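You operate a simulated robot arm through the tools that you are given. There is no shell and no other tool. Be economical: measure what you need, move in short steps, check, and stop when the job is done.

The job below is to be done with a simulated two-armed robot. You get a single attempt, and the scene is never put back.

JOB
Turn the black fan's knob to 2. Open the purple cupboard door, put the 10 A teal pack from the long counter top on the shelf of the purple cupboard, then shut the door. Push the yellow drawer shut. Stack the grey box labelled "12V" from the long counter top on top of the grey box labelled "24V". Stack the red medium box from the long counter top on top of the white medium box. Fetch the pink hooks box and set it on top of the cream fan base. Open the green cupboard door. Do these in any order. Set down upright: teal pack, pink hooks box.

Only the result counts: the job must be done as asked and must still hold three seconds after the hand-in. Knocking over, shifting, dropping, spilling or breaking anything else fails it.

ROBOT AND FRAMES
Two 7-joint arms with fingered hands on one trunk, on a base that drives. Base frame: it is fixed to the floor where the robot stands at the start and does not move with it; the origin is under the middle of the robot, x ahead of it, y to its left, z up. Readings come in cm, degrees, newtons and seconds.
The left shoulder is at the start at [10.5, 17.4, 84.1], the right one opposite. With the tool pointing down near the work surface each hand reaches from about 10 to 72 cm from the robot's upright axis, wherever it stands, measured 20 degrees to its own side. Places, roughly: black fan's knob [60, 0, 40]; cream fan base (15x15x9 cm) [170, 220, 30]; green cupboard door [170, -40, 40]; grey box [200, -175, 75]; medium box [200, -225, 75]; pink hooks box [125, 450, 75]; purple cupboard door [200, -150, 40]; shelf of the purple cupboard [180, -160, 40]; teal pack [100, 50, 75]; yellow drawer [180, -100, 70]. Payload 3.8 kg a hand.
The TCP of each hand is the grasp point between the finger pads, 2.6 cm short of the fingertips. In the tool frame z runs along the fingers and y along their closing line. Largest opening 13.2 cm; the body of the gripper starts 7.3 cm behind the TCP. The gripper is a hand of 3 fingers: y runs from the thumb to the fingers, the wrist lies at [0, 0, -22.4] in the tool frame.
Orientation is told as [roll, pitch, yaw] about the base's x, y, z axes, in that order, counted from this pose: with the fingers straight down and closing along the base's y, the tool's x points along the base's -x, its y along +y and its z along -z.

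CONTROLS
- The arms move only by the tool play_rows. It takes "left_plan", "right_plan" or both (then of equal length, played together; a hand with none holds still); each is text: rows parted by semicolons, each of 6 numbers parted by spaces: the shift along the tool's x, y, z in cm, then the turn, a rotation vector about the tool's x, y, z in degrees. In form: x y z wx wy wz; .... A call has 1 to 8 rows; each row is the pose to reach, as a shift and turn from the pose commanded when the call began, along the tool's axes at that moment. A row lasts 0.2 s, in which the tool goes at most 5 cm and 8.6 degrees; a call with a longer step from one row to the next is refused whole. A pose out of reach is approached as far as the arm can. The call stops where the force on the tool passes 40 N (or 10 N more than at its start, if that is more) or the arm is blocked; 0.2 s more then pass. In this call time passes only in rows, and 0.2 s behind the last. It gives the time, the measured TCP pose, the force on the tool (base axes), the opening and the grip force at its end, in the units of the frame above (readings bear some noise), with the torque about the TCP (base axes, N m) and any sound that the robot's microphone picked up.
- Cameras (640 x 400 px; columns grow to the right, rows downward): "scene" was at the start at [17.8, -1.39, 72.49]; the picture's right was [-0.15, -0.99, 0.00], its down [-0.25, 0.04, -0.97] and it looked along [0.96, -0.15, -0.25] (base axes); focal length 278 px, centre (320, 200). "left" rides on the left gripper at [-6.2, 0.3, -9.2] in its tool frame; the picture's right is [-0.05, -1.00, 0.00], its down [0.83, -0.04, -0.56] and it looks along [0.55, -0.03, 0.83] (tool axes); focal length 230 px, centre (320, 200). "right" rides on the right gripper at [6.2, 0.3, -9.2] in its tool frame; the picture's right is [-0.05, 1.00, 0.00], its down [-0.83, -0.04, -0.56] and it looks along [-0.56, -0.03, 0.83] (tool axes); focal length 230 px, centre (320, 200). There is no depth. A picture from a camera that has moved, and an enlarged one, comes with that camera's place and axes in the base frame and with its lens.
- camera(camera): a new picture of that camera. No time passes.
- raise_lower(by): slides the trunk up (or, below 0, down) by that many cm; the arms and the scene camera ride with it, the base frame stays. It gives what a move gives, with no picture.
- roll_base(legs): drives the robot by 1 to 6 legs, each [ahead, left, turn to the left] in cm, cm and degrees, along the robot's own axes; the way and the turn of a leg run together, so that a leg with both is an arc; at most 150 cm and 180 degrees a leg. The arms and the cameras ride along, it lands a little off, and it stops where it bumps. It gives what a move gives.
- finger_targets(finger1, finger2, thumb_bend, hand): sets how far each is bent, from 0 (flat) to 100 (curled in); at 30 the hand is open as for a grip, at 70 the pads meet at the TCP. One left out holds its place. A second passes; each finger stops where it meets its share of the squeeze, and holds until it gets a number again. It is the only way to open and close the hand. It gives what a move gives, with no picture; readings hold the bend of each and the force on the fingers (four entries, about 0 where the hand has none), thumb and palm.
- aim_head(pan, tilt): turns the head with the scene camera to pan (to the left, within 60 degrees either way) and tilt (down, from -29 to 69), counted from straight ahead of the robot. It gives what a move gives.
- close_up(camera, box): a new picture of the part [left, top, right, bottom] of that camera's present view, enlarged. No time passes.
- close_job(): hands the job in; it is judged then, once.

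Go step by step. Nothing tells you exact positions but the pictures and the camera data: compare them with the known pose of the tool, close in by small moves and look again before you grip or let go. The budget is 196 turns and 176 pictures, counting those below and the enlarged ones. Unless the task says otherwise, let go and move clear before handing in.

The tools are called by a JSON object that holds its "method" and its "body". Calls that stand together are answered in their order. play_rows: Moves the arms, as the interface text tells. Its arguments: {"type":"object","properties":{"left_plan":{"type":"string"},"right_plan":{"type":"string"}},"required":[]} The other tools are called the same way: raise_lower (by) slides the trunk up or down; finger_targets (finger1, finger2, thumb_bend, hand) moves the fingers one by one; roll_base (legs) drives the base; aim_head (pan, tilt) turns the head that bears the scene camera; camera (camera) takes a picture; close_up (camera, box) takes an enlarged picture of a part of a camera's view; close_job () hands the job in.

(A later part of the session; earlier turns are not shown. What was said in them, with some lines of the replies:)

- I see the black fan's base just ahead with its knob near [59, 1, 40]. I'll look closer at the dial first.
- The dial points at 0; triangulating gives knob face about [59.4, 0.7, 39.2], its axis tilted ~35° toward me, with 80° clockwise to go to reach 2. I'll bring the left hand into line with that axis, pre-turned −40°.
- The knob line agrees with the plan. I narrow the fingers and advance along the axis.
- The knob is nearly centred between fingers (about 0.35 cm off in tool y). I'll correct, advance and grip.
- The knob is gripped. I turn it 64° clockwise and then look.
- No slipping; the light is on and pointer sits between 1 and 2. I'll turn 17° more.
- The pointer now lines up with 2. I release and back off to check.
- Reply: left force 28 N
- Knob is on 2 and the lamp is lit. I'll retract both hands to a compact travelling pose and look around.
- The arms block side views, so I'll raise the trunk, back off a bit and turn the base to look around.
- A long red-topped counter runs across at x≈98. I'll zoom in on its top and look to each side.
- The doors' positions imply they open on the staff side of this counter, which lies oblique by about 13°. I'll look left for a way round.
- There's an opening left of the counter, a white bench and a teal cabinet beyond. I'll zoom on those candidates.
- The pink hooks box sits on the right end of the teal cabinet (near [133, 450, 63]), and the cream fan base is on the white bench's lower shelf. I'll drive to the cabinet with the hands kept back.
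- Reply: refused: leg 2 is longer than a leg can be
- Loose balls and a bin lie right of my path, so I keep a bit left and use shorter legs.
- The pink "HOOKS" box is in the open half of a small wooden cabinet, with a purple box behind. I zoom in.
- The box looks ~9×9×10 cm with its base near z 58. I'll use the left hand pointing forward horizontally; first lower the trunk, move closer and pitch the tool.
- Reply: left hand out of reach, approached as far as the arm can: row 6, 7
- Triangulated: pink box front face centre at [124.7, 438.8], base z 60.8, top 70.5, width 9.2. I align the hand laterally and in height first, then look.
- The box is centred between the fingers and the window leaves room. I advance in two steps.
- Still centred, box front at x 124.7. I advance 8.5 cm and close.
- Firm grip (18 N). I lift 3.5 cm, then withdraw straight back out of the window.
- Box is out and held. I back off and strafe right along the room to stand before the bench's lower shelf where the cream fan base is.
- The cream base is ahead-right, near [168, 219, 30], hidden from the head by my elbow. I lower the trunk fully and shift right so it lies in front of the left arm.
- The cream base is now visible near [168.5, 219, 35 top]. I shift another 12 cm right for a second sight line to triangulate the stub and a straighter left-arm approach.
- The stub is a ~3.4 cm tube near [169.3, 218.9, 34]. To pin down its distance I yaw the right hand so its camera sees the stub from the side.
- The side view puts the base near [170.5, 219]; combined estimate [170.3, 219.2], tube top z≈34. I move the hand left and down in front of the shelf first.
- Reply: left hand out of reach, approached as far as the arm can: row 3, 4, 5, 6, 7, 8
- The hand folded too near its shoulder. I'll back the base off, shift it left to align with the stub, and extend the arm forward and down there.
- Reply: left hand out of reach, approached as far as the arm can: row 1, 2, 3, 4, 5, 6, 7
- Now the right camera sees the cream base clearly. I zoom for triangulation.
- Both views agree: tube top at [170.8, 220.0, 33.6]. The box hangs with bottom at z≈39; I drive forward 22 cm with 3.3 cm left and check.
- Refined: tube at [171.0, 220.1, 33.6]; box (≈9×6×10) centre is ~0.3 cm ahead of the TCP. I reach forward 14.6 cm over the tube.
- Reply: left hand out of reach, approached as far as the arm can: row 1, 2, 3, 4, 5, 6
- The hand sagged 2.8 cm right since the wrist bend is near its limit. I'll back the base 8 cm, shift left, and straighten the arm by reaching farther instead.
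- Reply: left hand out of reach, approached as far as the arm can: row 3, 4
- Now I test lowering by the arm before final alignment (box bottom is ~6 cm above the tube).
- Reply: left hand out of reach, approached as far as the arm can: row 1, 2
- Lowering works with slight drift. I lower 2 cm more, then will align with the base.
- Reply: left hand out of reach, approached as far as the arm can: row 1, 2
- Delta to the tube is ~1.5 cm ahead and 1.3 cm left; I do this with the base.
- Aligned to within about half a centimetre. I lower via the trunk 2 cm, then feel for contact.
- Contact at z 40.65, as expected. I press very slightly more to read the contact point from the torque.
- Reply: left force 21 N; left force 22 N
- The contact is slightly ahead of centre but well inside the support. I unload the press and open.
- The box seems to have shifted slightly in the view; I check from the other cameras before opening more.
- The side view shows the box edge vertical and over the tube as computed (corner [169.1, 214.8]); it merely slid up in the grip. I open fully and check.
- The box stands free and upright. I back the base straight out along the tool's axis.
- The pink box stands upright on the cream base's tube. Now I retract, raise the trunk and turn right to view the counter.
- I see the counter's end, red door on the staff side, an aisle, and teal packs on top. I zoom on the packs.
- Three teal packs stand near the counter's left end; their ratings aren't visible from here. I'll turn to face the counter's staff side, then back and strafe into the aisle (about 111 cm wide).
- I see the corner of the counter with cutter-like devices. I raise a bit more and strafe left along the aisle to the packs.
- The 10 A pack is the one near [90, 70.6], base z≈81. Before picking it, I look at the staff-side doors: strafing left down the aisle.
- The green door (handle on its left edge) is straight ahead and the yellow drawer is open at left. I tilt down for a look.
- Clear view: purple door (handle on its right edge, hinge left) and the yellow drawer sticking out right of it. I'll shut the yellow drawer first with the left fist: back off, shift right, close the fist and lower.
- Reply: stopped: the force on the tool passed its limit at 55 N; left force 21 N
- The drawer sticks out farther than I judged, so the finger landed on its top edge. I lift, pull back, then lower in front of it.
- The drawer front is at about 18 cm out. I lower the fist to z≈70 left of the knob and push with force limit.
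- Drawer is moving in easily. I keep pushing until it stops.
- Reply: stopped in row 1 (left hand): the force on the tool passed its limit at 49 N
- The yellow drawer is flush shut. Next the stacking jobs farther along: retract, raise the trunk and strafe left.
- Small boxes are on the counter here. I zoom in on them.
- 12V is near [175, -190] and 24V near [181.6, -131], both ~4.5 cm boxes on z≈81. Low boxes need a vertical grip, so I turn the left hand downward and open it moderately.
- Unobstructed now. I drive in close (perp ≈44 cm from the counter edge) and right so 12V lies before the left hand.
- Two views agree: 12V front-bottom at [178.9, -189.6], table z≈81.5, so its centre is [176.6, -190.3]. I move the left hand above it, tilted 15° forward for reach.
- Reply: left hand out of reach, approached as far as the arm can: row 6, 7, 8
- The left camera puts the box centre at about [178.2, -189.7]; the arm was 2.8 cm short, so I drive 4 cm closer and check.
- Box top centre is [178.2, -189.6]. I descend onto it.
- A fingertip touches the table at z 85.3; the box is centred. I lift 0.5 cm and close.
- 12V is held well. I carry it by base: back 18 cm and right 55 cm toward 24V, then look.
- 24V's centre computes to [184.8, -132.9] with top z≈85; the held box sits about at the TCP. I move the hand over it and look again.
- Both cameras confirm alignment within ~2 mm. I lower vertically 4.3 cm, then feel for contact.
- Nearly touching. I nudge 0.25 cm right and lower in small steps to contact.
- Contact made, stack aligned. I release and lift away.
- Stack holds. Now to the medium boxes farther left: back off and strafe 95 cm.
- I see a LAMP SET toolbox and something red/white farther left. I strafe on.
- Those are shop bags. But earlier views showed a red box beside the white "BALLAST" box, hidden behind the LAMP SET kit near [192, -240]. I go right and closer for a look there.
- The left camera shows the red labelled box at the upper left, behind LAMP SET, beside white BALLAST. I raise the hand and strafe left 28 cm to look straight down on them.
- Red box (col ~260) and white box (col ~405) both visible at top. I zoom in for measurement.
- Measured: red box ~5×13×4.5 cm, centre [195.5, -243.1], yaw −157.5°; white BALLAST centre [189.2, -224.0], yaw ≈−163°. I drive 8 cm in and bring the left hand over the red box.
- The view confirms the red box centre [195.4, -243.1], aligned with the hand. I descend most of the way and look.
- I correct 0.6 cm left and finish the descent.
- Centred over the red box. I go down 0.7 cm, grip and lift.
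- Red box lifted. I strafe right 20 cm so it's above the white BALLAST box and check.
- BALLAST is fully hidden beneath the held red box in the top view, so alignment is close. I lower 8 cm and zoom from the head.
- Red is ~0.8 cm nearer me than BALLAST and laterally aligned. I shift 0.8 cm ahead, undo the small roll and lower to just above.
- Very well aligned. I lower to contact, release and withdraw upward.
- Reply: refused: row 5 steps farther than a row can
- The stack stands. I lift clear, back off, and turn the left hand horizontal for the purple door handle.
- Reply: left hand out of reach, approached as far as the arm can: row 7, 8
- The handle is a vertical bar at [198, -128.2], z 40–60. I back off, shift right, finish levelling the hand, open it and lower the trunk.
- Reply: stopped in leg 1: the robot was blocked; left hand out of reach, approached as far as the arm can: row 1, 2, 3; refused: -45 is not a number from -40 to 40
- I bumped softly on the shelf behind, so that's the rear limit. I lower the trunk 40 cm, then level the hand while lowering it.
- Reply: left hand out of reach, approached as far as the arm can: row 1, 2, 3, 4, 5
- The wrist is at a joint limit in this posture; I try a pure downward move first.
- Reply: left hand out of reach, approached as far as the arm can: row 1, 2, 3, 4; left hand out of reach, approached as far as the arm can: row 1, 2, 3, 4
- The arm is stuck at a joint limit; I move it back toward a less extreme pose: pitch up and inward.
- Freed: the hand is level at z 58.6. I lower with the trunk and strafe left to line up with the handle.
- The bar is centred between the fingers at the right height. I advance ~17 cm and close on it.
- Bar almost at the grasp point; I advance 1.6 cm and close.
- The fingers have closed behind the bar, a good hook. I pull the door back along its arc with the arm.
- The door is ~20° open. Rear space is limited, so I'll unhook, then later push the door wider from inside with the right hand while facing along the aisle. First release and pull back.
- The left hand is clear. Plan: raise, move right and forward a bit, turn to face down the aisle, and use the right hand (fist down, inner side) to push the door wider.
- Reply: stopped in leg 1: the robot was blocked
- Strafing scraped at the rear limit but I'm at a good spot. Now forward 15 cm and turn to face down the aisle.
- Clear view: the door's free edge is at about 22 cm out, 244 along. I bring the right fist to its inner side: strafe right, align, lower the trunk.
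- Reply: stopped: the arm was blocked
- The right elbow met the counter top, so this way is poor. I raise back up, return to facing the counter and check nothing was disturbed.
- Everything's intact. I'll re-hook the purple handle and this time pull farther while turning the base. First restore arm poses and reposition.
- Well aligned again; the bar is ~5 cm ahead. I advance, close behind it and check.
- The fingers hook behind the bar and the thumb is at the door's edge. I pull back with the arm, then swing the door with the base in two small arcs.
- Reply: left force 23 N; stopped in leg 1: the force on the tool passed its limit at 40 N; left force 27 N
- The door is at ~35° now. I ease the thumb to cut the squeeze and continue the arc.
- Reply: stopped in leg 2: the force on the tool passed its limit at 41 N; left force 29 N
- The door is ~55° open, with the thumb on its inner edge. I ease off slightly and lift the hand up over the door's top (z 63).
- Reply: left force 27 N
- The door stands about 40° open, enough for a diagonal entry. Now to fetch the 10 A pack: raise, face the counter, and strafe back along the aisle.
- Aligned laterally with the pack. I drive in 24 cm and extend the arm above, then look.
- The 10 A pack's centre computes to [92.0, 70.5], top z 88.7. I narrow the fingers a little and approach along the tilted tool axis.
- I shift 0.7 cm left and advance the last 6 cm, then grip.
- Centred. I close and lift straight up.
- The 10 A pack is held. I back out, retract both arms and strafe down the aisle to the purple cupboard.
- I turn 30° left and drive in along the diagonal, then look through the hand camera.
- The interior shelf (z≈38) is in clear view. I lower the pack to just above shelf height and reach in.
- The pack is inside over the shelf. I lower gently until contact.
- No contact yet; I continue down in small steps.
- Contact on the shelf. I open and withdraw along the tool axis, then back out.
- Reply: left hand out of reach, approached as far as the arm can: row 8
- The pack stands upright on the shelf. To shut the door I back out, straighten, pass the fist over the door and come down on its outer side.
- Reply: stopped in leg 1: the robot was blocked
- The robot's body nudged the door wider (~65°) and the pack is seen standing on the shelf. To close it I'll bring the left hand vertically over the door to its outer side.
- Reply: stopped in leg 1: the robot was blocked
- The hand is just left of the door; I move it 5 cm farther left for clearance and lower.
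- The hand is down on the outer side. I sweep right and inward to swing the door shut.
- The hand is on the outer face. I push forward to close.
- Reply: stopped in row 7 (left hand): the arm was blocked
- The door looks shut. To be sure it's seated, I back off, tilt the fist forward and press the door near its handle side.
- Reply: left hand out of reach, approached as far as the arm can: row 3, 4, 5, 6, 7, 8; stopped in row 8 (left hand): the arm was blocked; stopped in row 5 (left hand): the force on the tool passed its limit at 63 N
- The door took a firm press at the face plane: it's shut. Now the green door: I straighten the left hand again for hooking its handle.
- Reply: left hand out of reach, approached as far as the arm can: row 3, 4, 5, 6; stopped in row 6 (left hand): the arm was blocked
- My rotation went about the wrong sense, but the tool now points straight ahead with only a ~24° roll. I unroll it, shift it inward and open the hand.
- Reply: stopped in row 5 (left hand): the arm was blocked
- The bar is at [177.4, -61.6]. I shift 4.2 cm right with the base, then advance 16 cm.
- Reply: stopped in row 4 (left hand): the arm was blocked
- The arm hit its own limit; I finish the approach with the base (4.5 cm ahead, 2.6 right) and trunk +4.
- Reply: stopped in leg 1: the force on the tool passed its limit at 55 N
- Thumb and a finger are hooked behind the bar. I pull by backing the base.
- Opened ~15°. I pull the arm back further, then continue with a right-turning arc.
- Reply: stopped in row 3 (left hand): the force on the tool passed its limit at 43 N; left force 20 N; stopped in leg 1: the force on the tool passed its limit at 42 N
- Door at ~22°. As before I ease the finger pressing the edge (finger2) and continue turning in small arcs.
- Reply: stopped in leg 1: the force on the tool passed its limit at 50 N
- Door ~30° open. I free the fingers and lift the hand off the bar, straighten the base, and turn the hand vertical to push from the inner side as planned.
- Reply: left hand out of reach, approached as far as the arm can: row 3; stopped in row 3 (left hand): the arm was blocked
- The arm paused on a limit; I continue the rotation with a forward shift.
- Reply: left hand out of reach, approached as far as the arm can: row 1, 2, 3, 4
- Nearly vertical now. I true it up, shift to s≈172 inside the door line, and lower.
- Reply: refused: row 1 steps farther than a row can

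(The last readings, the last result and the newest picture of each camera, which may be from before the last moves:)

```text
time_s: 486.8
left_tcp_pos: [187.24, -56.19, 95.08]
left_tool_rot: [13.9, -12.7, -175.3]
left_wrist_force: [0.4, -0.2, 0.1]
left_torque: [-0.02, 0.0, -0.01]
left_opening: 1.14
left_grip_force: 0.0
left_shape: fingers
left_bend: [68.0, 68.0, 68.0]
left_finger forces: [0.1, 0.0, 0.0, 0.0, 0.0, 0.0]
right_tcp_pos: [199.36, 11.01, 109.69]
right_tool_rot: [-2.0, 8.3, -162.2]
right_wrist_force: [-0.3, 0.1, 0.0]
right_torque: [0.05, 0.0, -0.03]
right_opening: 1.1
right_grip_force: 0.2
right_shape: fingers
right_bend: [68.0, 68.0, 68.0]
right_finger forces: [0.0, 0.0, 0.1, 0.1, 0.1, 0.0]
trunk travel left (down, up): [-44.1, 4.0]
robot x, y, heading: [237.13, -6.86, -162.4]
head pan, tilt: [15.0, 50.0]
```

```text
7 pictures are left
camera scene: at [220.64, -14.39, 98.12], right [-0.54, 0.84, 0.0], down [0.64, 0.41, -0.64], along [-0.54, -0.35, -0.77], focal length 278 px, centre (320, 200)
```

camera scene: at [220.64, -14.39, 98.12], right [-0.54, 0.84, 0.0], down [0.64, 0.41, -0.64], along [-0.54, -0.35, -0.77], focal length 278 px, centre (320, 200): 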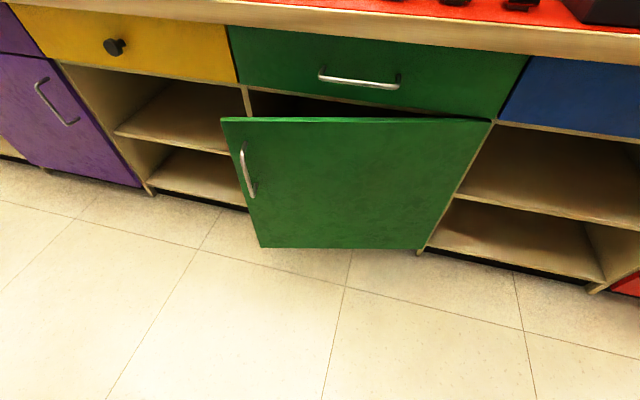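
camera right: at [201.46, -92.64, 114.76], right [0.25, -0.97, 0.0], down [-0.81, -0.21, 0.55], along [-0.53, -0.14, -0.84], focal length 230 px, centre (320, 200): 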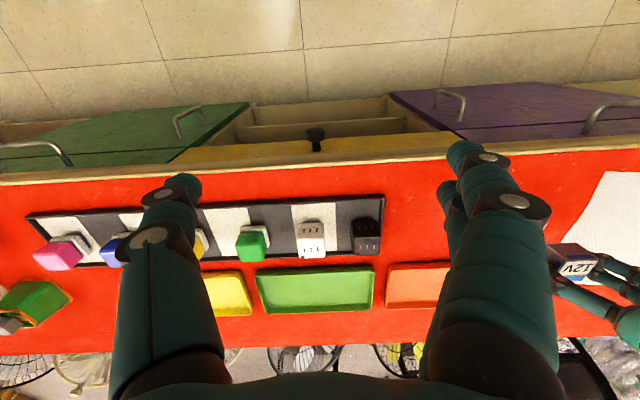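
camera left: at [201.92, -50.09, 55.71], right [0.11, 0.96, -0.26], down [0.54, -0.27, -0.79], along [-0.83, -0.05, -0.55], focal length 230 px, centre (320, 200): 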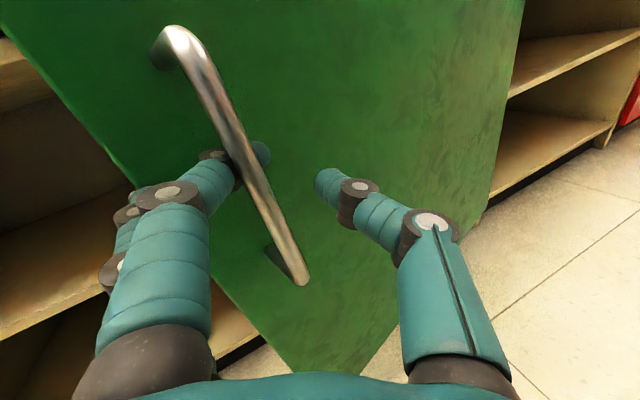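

The green door is only ~13° open after release. I'll hook it from behind its top edge using just the thumb pointing down: orient the hand, curl the other fingers, and approach.

{"method": "play_rows", "body": {"left_plan": "0 0 0 4.6 -4.1 -4.3; 0 0 0 9.3 -8.2 -8.5; 0 0 0 13.9 -12.3 -12.8"}}

{"method": "finger_targets", "body": {"hand": "left", "finger1": 100, "finger2": 100, "thumb_bend": 50}}

{"method": "camera", "body": {"camera": "left"}}

```text
time_s: 487.6
left_tcp_pos: [187.37, -56.23, 95.07]
left_tool_rot: [-4.3, -26.1, -162.8]
left_wrist_force: [0.8, 1.2, -0.5]
left_torque: [0.02, -0.02, -0.01]
left_opening: 1.13
left_grip_force: 0.0
left_shape: fingers
left_bend: [68.0, 68.0, 68.0]
left_finger forces: [0.0, 0.0, 0.0, 0.0, 0.0, 0.0]
right_tcp_pos: [199.37, 11.01, 109.77]
right_tool_rot: [-2.0, 8.2, -162.2]
right_wrist_force: [-0.3, 0.4, -0.1]
right_torque: [-0.03, -0.02, 0.02]
right_opening: 1.1
right_grip_force: 0.1
right_shape: fingers
right_bend: [68.0, 68.0, 68.0]
right_finger forces: [0.0, 0.1, 0.0, 0.0, 0.0, 0.1]
trunk travel left (down, up): [-44.1, 4.0]
robot x, y, heading: [237.18, -6.91, -162.0]
head pan, tilt: [15.0, 50.0]
```

```text
time_s: 488.6
left_tcp_pos: [187.29, -56.26, 95.14]
left_tool_rot: [-4.4, -26.0, -162.9]
left_wrist_force: [-0.6, 0.9, 0.4]
left_torque: [-0.01, 0.03, -0.03]
left_opening: 4.42
left_grip_force: 0.1
left_shape: fingers
left_bend: [100.0, 100.0, 50.0]
left_finger forces: [0.0, 0.0, 0.1, 0.0, 0.0, 0.0]
right_tcp_pos: [199.33, 10.99, 109.59]
right_tool_rot: [-2.0, 8.2, -162.3]
right_wrist_force: [-0.5, -0.1, -0.6]
right_torque: [-0.03, -0.03, -0.01]
right_opening: 1.14
right_grip_force: 0.1
right_shape: fingers
right_bend: [68.0, 68.0, 68.0]
right_finger forces: [0.0, 0.1, 0.1, 0.0, 0.1, 0.0]
trunk travel left (down, up): [-44.1, 4.0]
robot x, y, heading: [237.0, -6.93, -162.1]
head pan, tilt: [15.0, 50.0]
```

```text
6 pictures are left
camera left: at [186.06, -57.73, 105.95], right [-0.31, 0.95, 0.09], down [0.95, 0.29, 0.14], along [0.1, 0.13, -0.99], focal length 230 px, centre (320, 200)
```

left: 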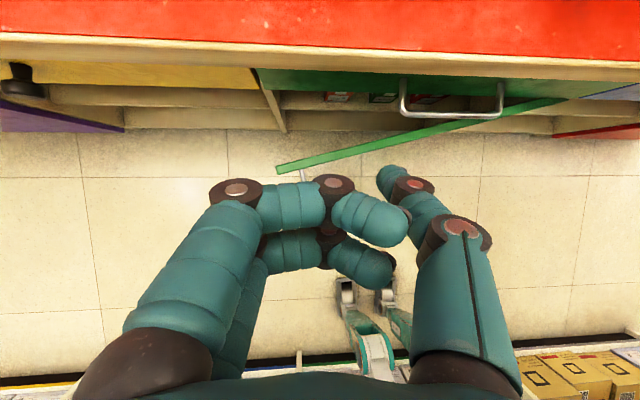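

Superb top view: the gap behind the door's top edge is ~12 cm. I shift so that the thumb tip is over [179.5, -56.5] and lower it behind the door.

{"method": "roll_base", "body": {"legs": [[6.4, 1.9, 0]]}}

{"method": "raise_lower", "body": {"by": -33.5}}

{"method": "roll_base", "body": {"legs": [[-9, -1, 0]]}}

{"method": "camera", "body": {"camera": "left"}}

```text
time_s: 489.6
left_tcp_pos: [181.75, -60.0, 95.09]
left_tool_rot: [-4.3, -26.1, -162.7]
left_wrist_force: [0.2, 0.1, -0.5]
left_torque: [-0.01, 0.0, -0.03]
left_opening: 4.43
left_grip_force: 0.0
left_shape: fingers
left_bend: [100.0, 100.0, 50.0]
left_finger forces: [0.0, 0.0, 0.0, 0.1, 0.0, 0.0]
right_tcp_pos: [193.71, 7.24, 109.72]
right_tool_rot: [-2.0, 8.2, -162.2]
right_wrist_force: [-0.2, -0.3, 0.5]
right_torque: [0.0, -0.01, 0.01]
right_opening: 1.12
right_grip_force: 0.1
right_shape: fingers
right_bend: [68.0, 68.0, 68.0]
right_finger forces: [0.0, 0.1, 0.0, 0.0, 0.0, 0.0]
trunk travel left (down, up): [-44.1, 4.0]
robot x, y, heading: [231.7, -11.05, -162.2]
head pan, tilt: [15.0, 50.0]
```

```text
time_s: 492.9
left_tcp_pos: [181.83, -60.01, 61.67]
left_tool_rot: [-4.3, -26.1, -162.8]
left_wrist_force: [-0.4, -0.2, 0.5]
left_torque: [0.02, 0.01, 0.02]
left_opening: 4.43
left_grip_force: 0.0
left_shape: fingers
left_bend: [100.0, 100.0, 50.0]
left_finger forces: [0.1, 0.0, 0.0, 0.0, 0.1, 0.1]
right_tcp_pos: [193.75, 7.29, 76.27]
right_tool_rot: [-2.0, 8.3, -162.2]
right_wrist_force: [0.0, 0.6, 0.2]
right_torque: [0.01, 0.01, 0.01]
right_opening: 1.11
right_grip_force: 0.0
right_shape: fingers
right_bend: [68.0, 68.0, 68.0]
right_finger forces: [0.0, 0.0, 0.0, 0.0, 0.0, 0.1]
trunk travel left (down, up): [-10.6, 37.5]
robot x, y, heading: [231.67, -10.67, -162.0]
head pan, tilt: [15.0, 50.0]
```

```text
time_s: 494.0
left_tcp_pos: [187.83, -57.2, 61.6]
left_tool_rot: [-4.3, -26.0, -162.9]
left_wrist_force: [-1.3, -0.6, 0.2]
left_torque: [0.01, 0.0, 0.03]
left_opening: 4.41
left_grip_force: 0.1
left_shape: fingers
left_bend: [100.0, 100.0, 50.0]
left_finger forces: [0.1, 0.0, 0.1, 0.1, 0.1, 0.0]
right_tcp_pos: [199.73, 9.91, 76.1]
right_tool_rot: [-2.2, 8.0, -162.3]
right_wrist_force: [-0.5, 0.2, 0.6]
right_torque: [0.0, 0.03, -0.03]
right_opening: 1.14
right_grip_force: 0.1
right_shape: fingers
right_bend: [68.0, 68.0, 68.0]
right_finger forces: [0.0, 0.0, 0.0, 0.0, 0.0, 0.0]
trunk travel left (down, up): [-10.6, 37.5]
robot x, y, heading: [237.58, -8.09, -162.2]
head pan, tilt: [15.0, 50.0]
stopped in leg 1: the robot was blocked; the commanded pose is now the measured one
```

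```text
5 pictures are left
camera left: at [186.49, -58.65, 72.42], right [-0.31, 0.95, 0.09], down [0.95, 0.29, 0.14], along [0.1, 0.13, -0.99], focal length 230 px, centre (320, 200)
```

left: 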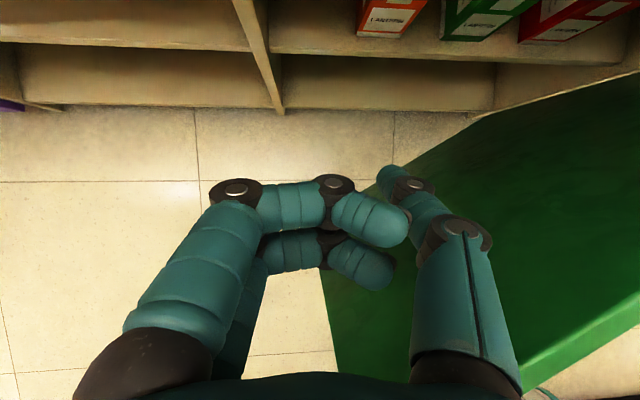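

Excellent — the door has swung to about 40–45° with the thumb inside it. I retract the arm and strafe right to push it wider.

{"method": "play_rows", "body": {"left_plan": "3.2 0 -1.6 0 0 0; 6.4 0 -3.2 0 0 0; 9.6 0 -4.8 0 0 0; 12.8 0 -6.4 0 0 0; 16 0 -8 0 0 0"}}

{"method": "roll_base", "body": {"legs": [[2.5, 0, 0], [0, -18, 0], [0, -16, 0]]}}

{"method": "camera", "body": {"camera": "left"}}

```text
time_s: 495.2
left_tcp_pos: [205.2, -52.48, 61.65]
left_tool_rot: [-4.1, -25.9, -163.0]
left_wrist_force: [0.3, 0.3, 0.3]
left_torque: [0.02, -0.01, 0.0]
left_opening: 4.46
left_grip_force: 0.0
left_shape: fingers
left_bend: [100.0, 100.0, 50.0]
left_finger forces: [0.0, 0.0, 0.0, 0.0, 0.1, 0.1]
right_tcp_pos: [199.92, 10.2, 76.3]
right_tool_rot: [-2.1, 8.1, -162.3]
right_wrist_force: [-0.4, 0.0, 0.0]
right_torque: [-0.04, 0.03, -0.02]
right_opening: 1.09
right_grip_force: 0.1
right_shape: fingers
right_bend: [68.0, 68.0, 68.0]
right_finger forces: [0.1, 0.1, 0.0, 0.0, 0.1, 0.0]
trunk travel left (down, up): [-10.6, 37.5]
robot x, y, heading: [237.74, -7.92, -162.5]
head pan, tilt: [15.0, 50.0]
```

```text
time_s: 499.4
left_tcp_pos: [192.41, -21.41, 61.61]
left_tool_rot: [-4.2, -26.0, -163.1]
left_wrist_force: [-0.6, 0.1, -0.4]
left_torque: [0.0, 0.01, 0.0]
left_opening: 4.44
left_grip_force: 0.1
left_shape: fingers
left_bend: [100.0, 100.0, 50.0]
left_finger forces: [0.1, 0.0, 0.1, 0.0, 0.0, 0.1]
right_tcp_pos: [187.22, 41.46, 76.23]
right_tool_rot: [-2.0, 8.1, -162.2]
right_wrist_force: [0.2, 0.3, 0.7]
right_torque: [-0.02, 0.03, 0.04]
right_opening: 1.13
right_grip_force: 0.0
right_shape: fingers
right_bend: [68.0, 68.0, 68.0]
right_finger forces: [0.0, 0.1, 0.1, 0.1, 0.0, 0.0]
trunk travel left (down, up): [-10.6, 37.5]
robot x, y, heading: [225.11, 23.27, -162.3]
head pan, tilt: [15.0, 50.0]
```

```text
4 pictures are left
camera left: at [191.17, -22.78, 72.54], right [-0.3, 0.95, 0.09], down [0.95, 0.29, 0.14], along [0.1, 0.13, -0.99], focal length 230 px, centre (320, 200)
```

left: 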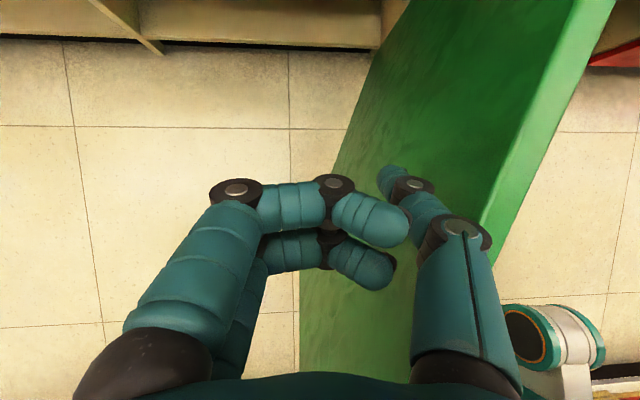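

Door at ~61°. I push 12 cm more to get past ~80°.

{"method": "roll_base", "body": {"legs": [[0, -12, 0]]}}

{"method": "camera", "body": {"camera": "left"}}

```text
time_s: 501.1
left_tcp_pos: [188.97, -10.04, 61.78]
left_tool_rot: [-4.1, -26.0, -162.9]
left_wrist_force: [0.3, 1.0, 0.5]
left_torque: [0.0, -0.01, 0.0]
left_opening: 4.45
left_grip_force: 0.1
left_shape: fingers
left_bend: [100.0, 100.0, 50.0]
left_finger forces: [0.0, 0.0, 0.0, 0.0, 0.1, 0.0]
right_tcp_pos: [183.55, 52.73, 76.08]
right_tool_rot: [-2.2, 8.2, -162.2]
right_wrist_force: [-0.3, 1.0, -0.5]
right_torque: [-0.01, 0.02, 0.01]
right_opening: 1.13
right_grip_force: 0.2
right_shape: fingers
right_bend: [68.0, 68.0, 68.0]
right_finger forces: [0.1, 0.0, 0.0, 0.0, 0.1, 0.0]
trunk travel left (down, up): [-10.6, 37.5]
robot x, y, heading: [221.3, 34.45, -162.3]
head pan, tilt: [15.0, 50.0]
```

```text
3 pictures are left
camera left: at [187.64, -11.48, 72.54], right [-0.31, 0.95, 0.09], down [0.95, 0.29, 0.14], along [0.1, 0.13, -0.99], focal length 230 px, centre (320, 200)
```

left: 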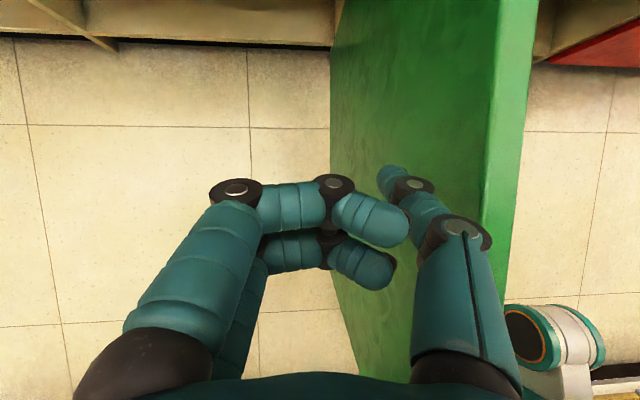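

The green door is open ~83°. I lift the hand clear and check the final scene.

{"method": "raise_lower", "body": {"by": 36}}

{"method": "aim_head", "body": {"pan": 35, "tilt": 30}}

{"method": "camera", "body": {"camera": "scene"}}

```text
time_s: 504.6
left_tcp_pos: [188.97, -10.08, 97.59]
left_tool_rot: [-4.2, -26.0, -162.9]
left_wrist_force: [1.1, 0.9, -0.5]
left_torque: [0.01, -0.02, 0.0]
left_opening: 4.45
left_grip_force: 0.1
left_shape: fingers
left_bend: [100.0, 100.0, 50.0]
left_finger forces: [0.0, 0.0, 0.0, 0.0, 0.0, 0.0]
right_tcp_pos: [183.57, 52.68, 112.06]
right_tool_rot: [-2.1, 8.2, -162.2]
right_wrist_force: [0.2, 0.7, -0.8]
right_torque: [-0.02, 0.0, -0.02]
right_opening: 1.11
right_grip_force: 0.0
right_shape: fingers
right_bend: [68.0, 68.0, 68.0]
right_finger forces: [0.1, 0.0, 0.0, 0.0, 0.1, 0.0]
trunk travel left (down, up): [-46.6, 1.5]
robot x, y, heading: [221.31, 34.49, -162.4]
head pan, tilt: [15.0, 50.0]
```

```text
time_s: 505.4
left_tcp_pos: [188.86, -10.06, 97.7]
left_tool_rot: [-4.1, -26.0, -162.9]
left_wrist_force: [0.8, -0.5, -0.3]
left_torque: [0.03, 0.02, 0.01]
left_opening: 4.44
left_grip_force: 0.0
left_shape: fingers
left_bend: [100.0, 100.0, 50.0]
left_finger forces: [0.0, 0.0, 0.1, 0.0, 0.1, 0.1]
right_tcp_pos: [183.6, 52.63, 112.24]
right_tool_rot: [-2.1, 8.0, -162.2]
right_wrist_force: [0.1, -0.8, -0.3]
right_torque: [0.0, 0.01, -0.03]
right_opening: 1.11
right_grip_force: 0.1
right_shape: fingers
right_bend: [68.0, 68.0, 68.0]
right_finger forces: [0.0, 0.0, 0.0, 0.0, 0.1, 0.0]
trunk travel left (down, up): [-46.6, 1.5]
robot x, y, heading: [221.52, 35.03, -162.3]
head pan, tilt: [35.0, 30.0]
```

```text
2 pictures are left
camera scene: at [205.63, 24.15, 104.59], right [-0.8, 0.61, 0.0], down [0.3, 0.4, -0.87], along [-0.52, -0.69, -0.5], focal length 278 px, centre (320, 200)
```

scene: 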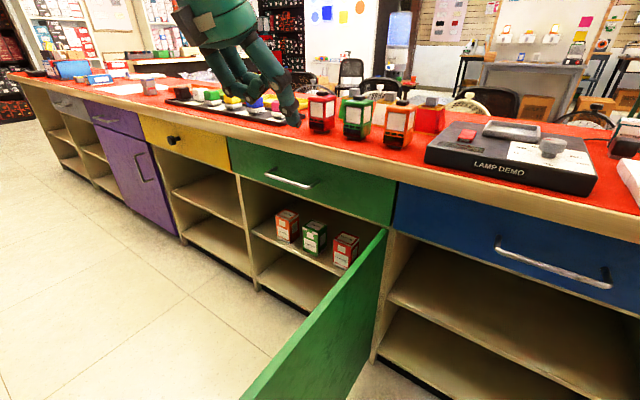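

Green is wide open, purple and yellow shut. One close-up to confirm the stacks still stand.

{"method": "close_up", "body": {"camera": "scene", "box": [40, 50, 200, 130]}}

```text
4.00 times, centred on (120, 90) of scene
camera zoom: at [205.63, 24.15, 104.59], right [-0.8, 0.61, 0.0], down [0.3, 0.4, -0.87], along [-0.52, -0.69, -0.5], focal length 1113 px, centre (1120, 640)
```

zoom: 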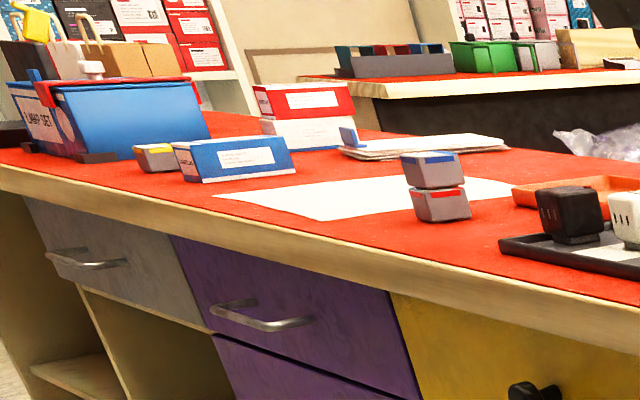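

Both stacks stand and every part is done with the hands clear, so I hand the job in.

{"method": "close_job", "body": {}}

```text
The job is handed in.
```

I handed the job in with every item done and both hands clear; no verdict has come back.

- **Black fan:** its knob points at 2 and the lamp is lit.
- **Purple cupboard:** the 10 A teal pack stands upright on the shelf, and the door took a firm press at the closed position.
- **Yellow drawer:** it is flush with its neighbours.
- **Stacks:** the 12V box sits on the 24V box. The red box sits on the white one. I took these to be the boxes labelled "SWITCH" (red) and "BALLAST" (white), since none was marked "medium".
- **Pink hooks box:** it stands upright on the tube of the cream fan base, which is only about 3.4 cm across. I have not looked at it since backing away from it.
- **Green cupboard:** its door is open to about 83°.

While backing and strafing in the aisle, the robot was stopped against the rear shelf several times. Once its right elbow met the counter top. I saw nothing moved or fallen in the pictures I took afterwards.
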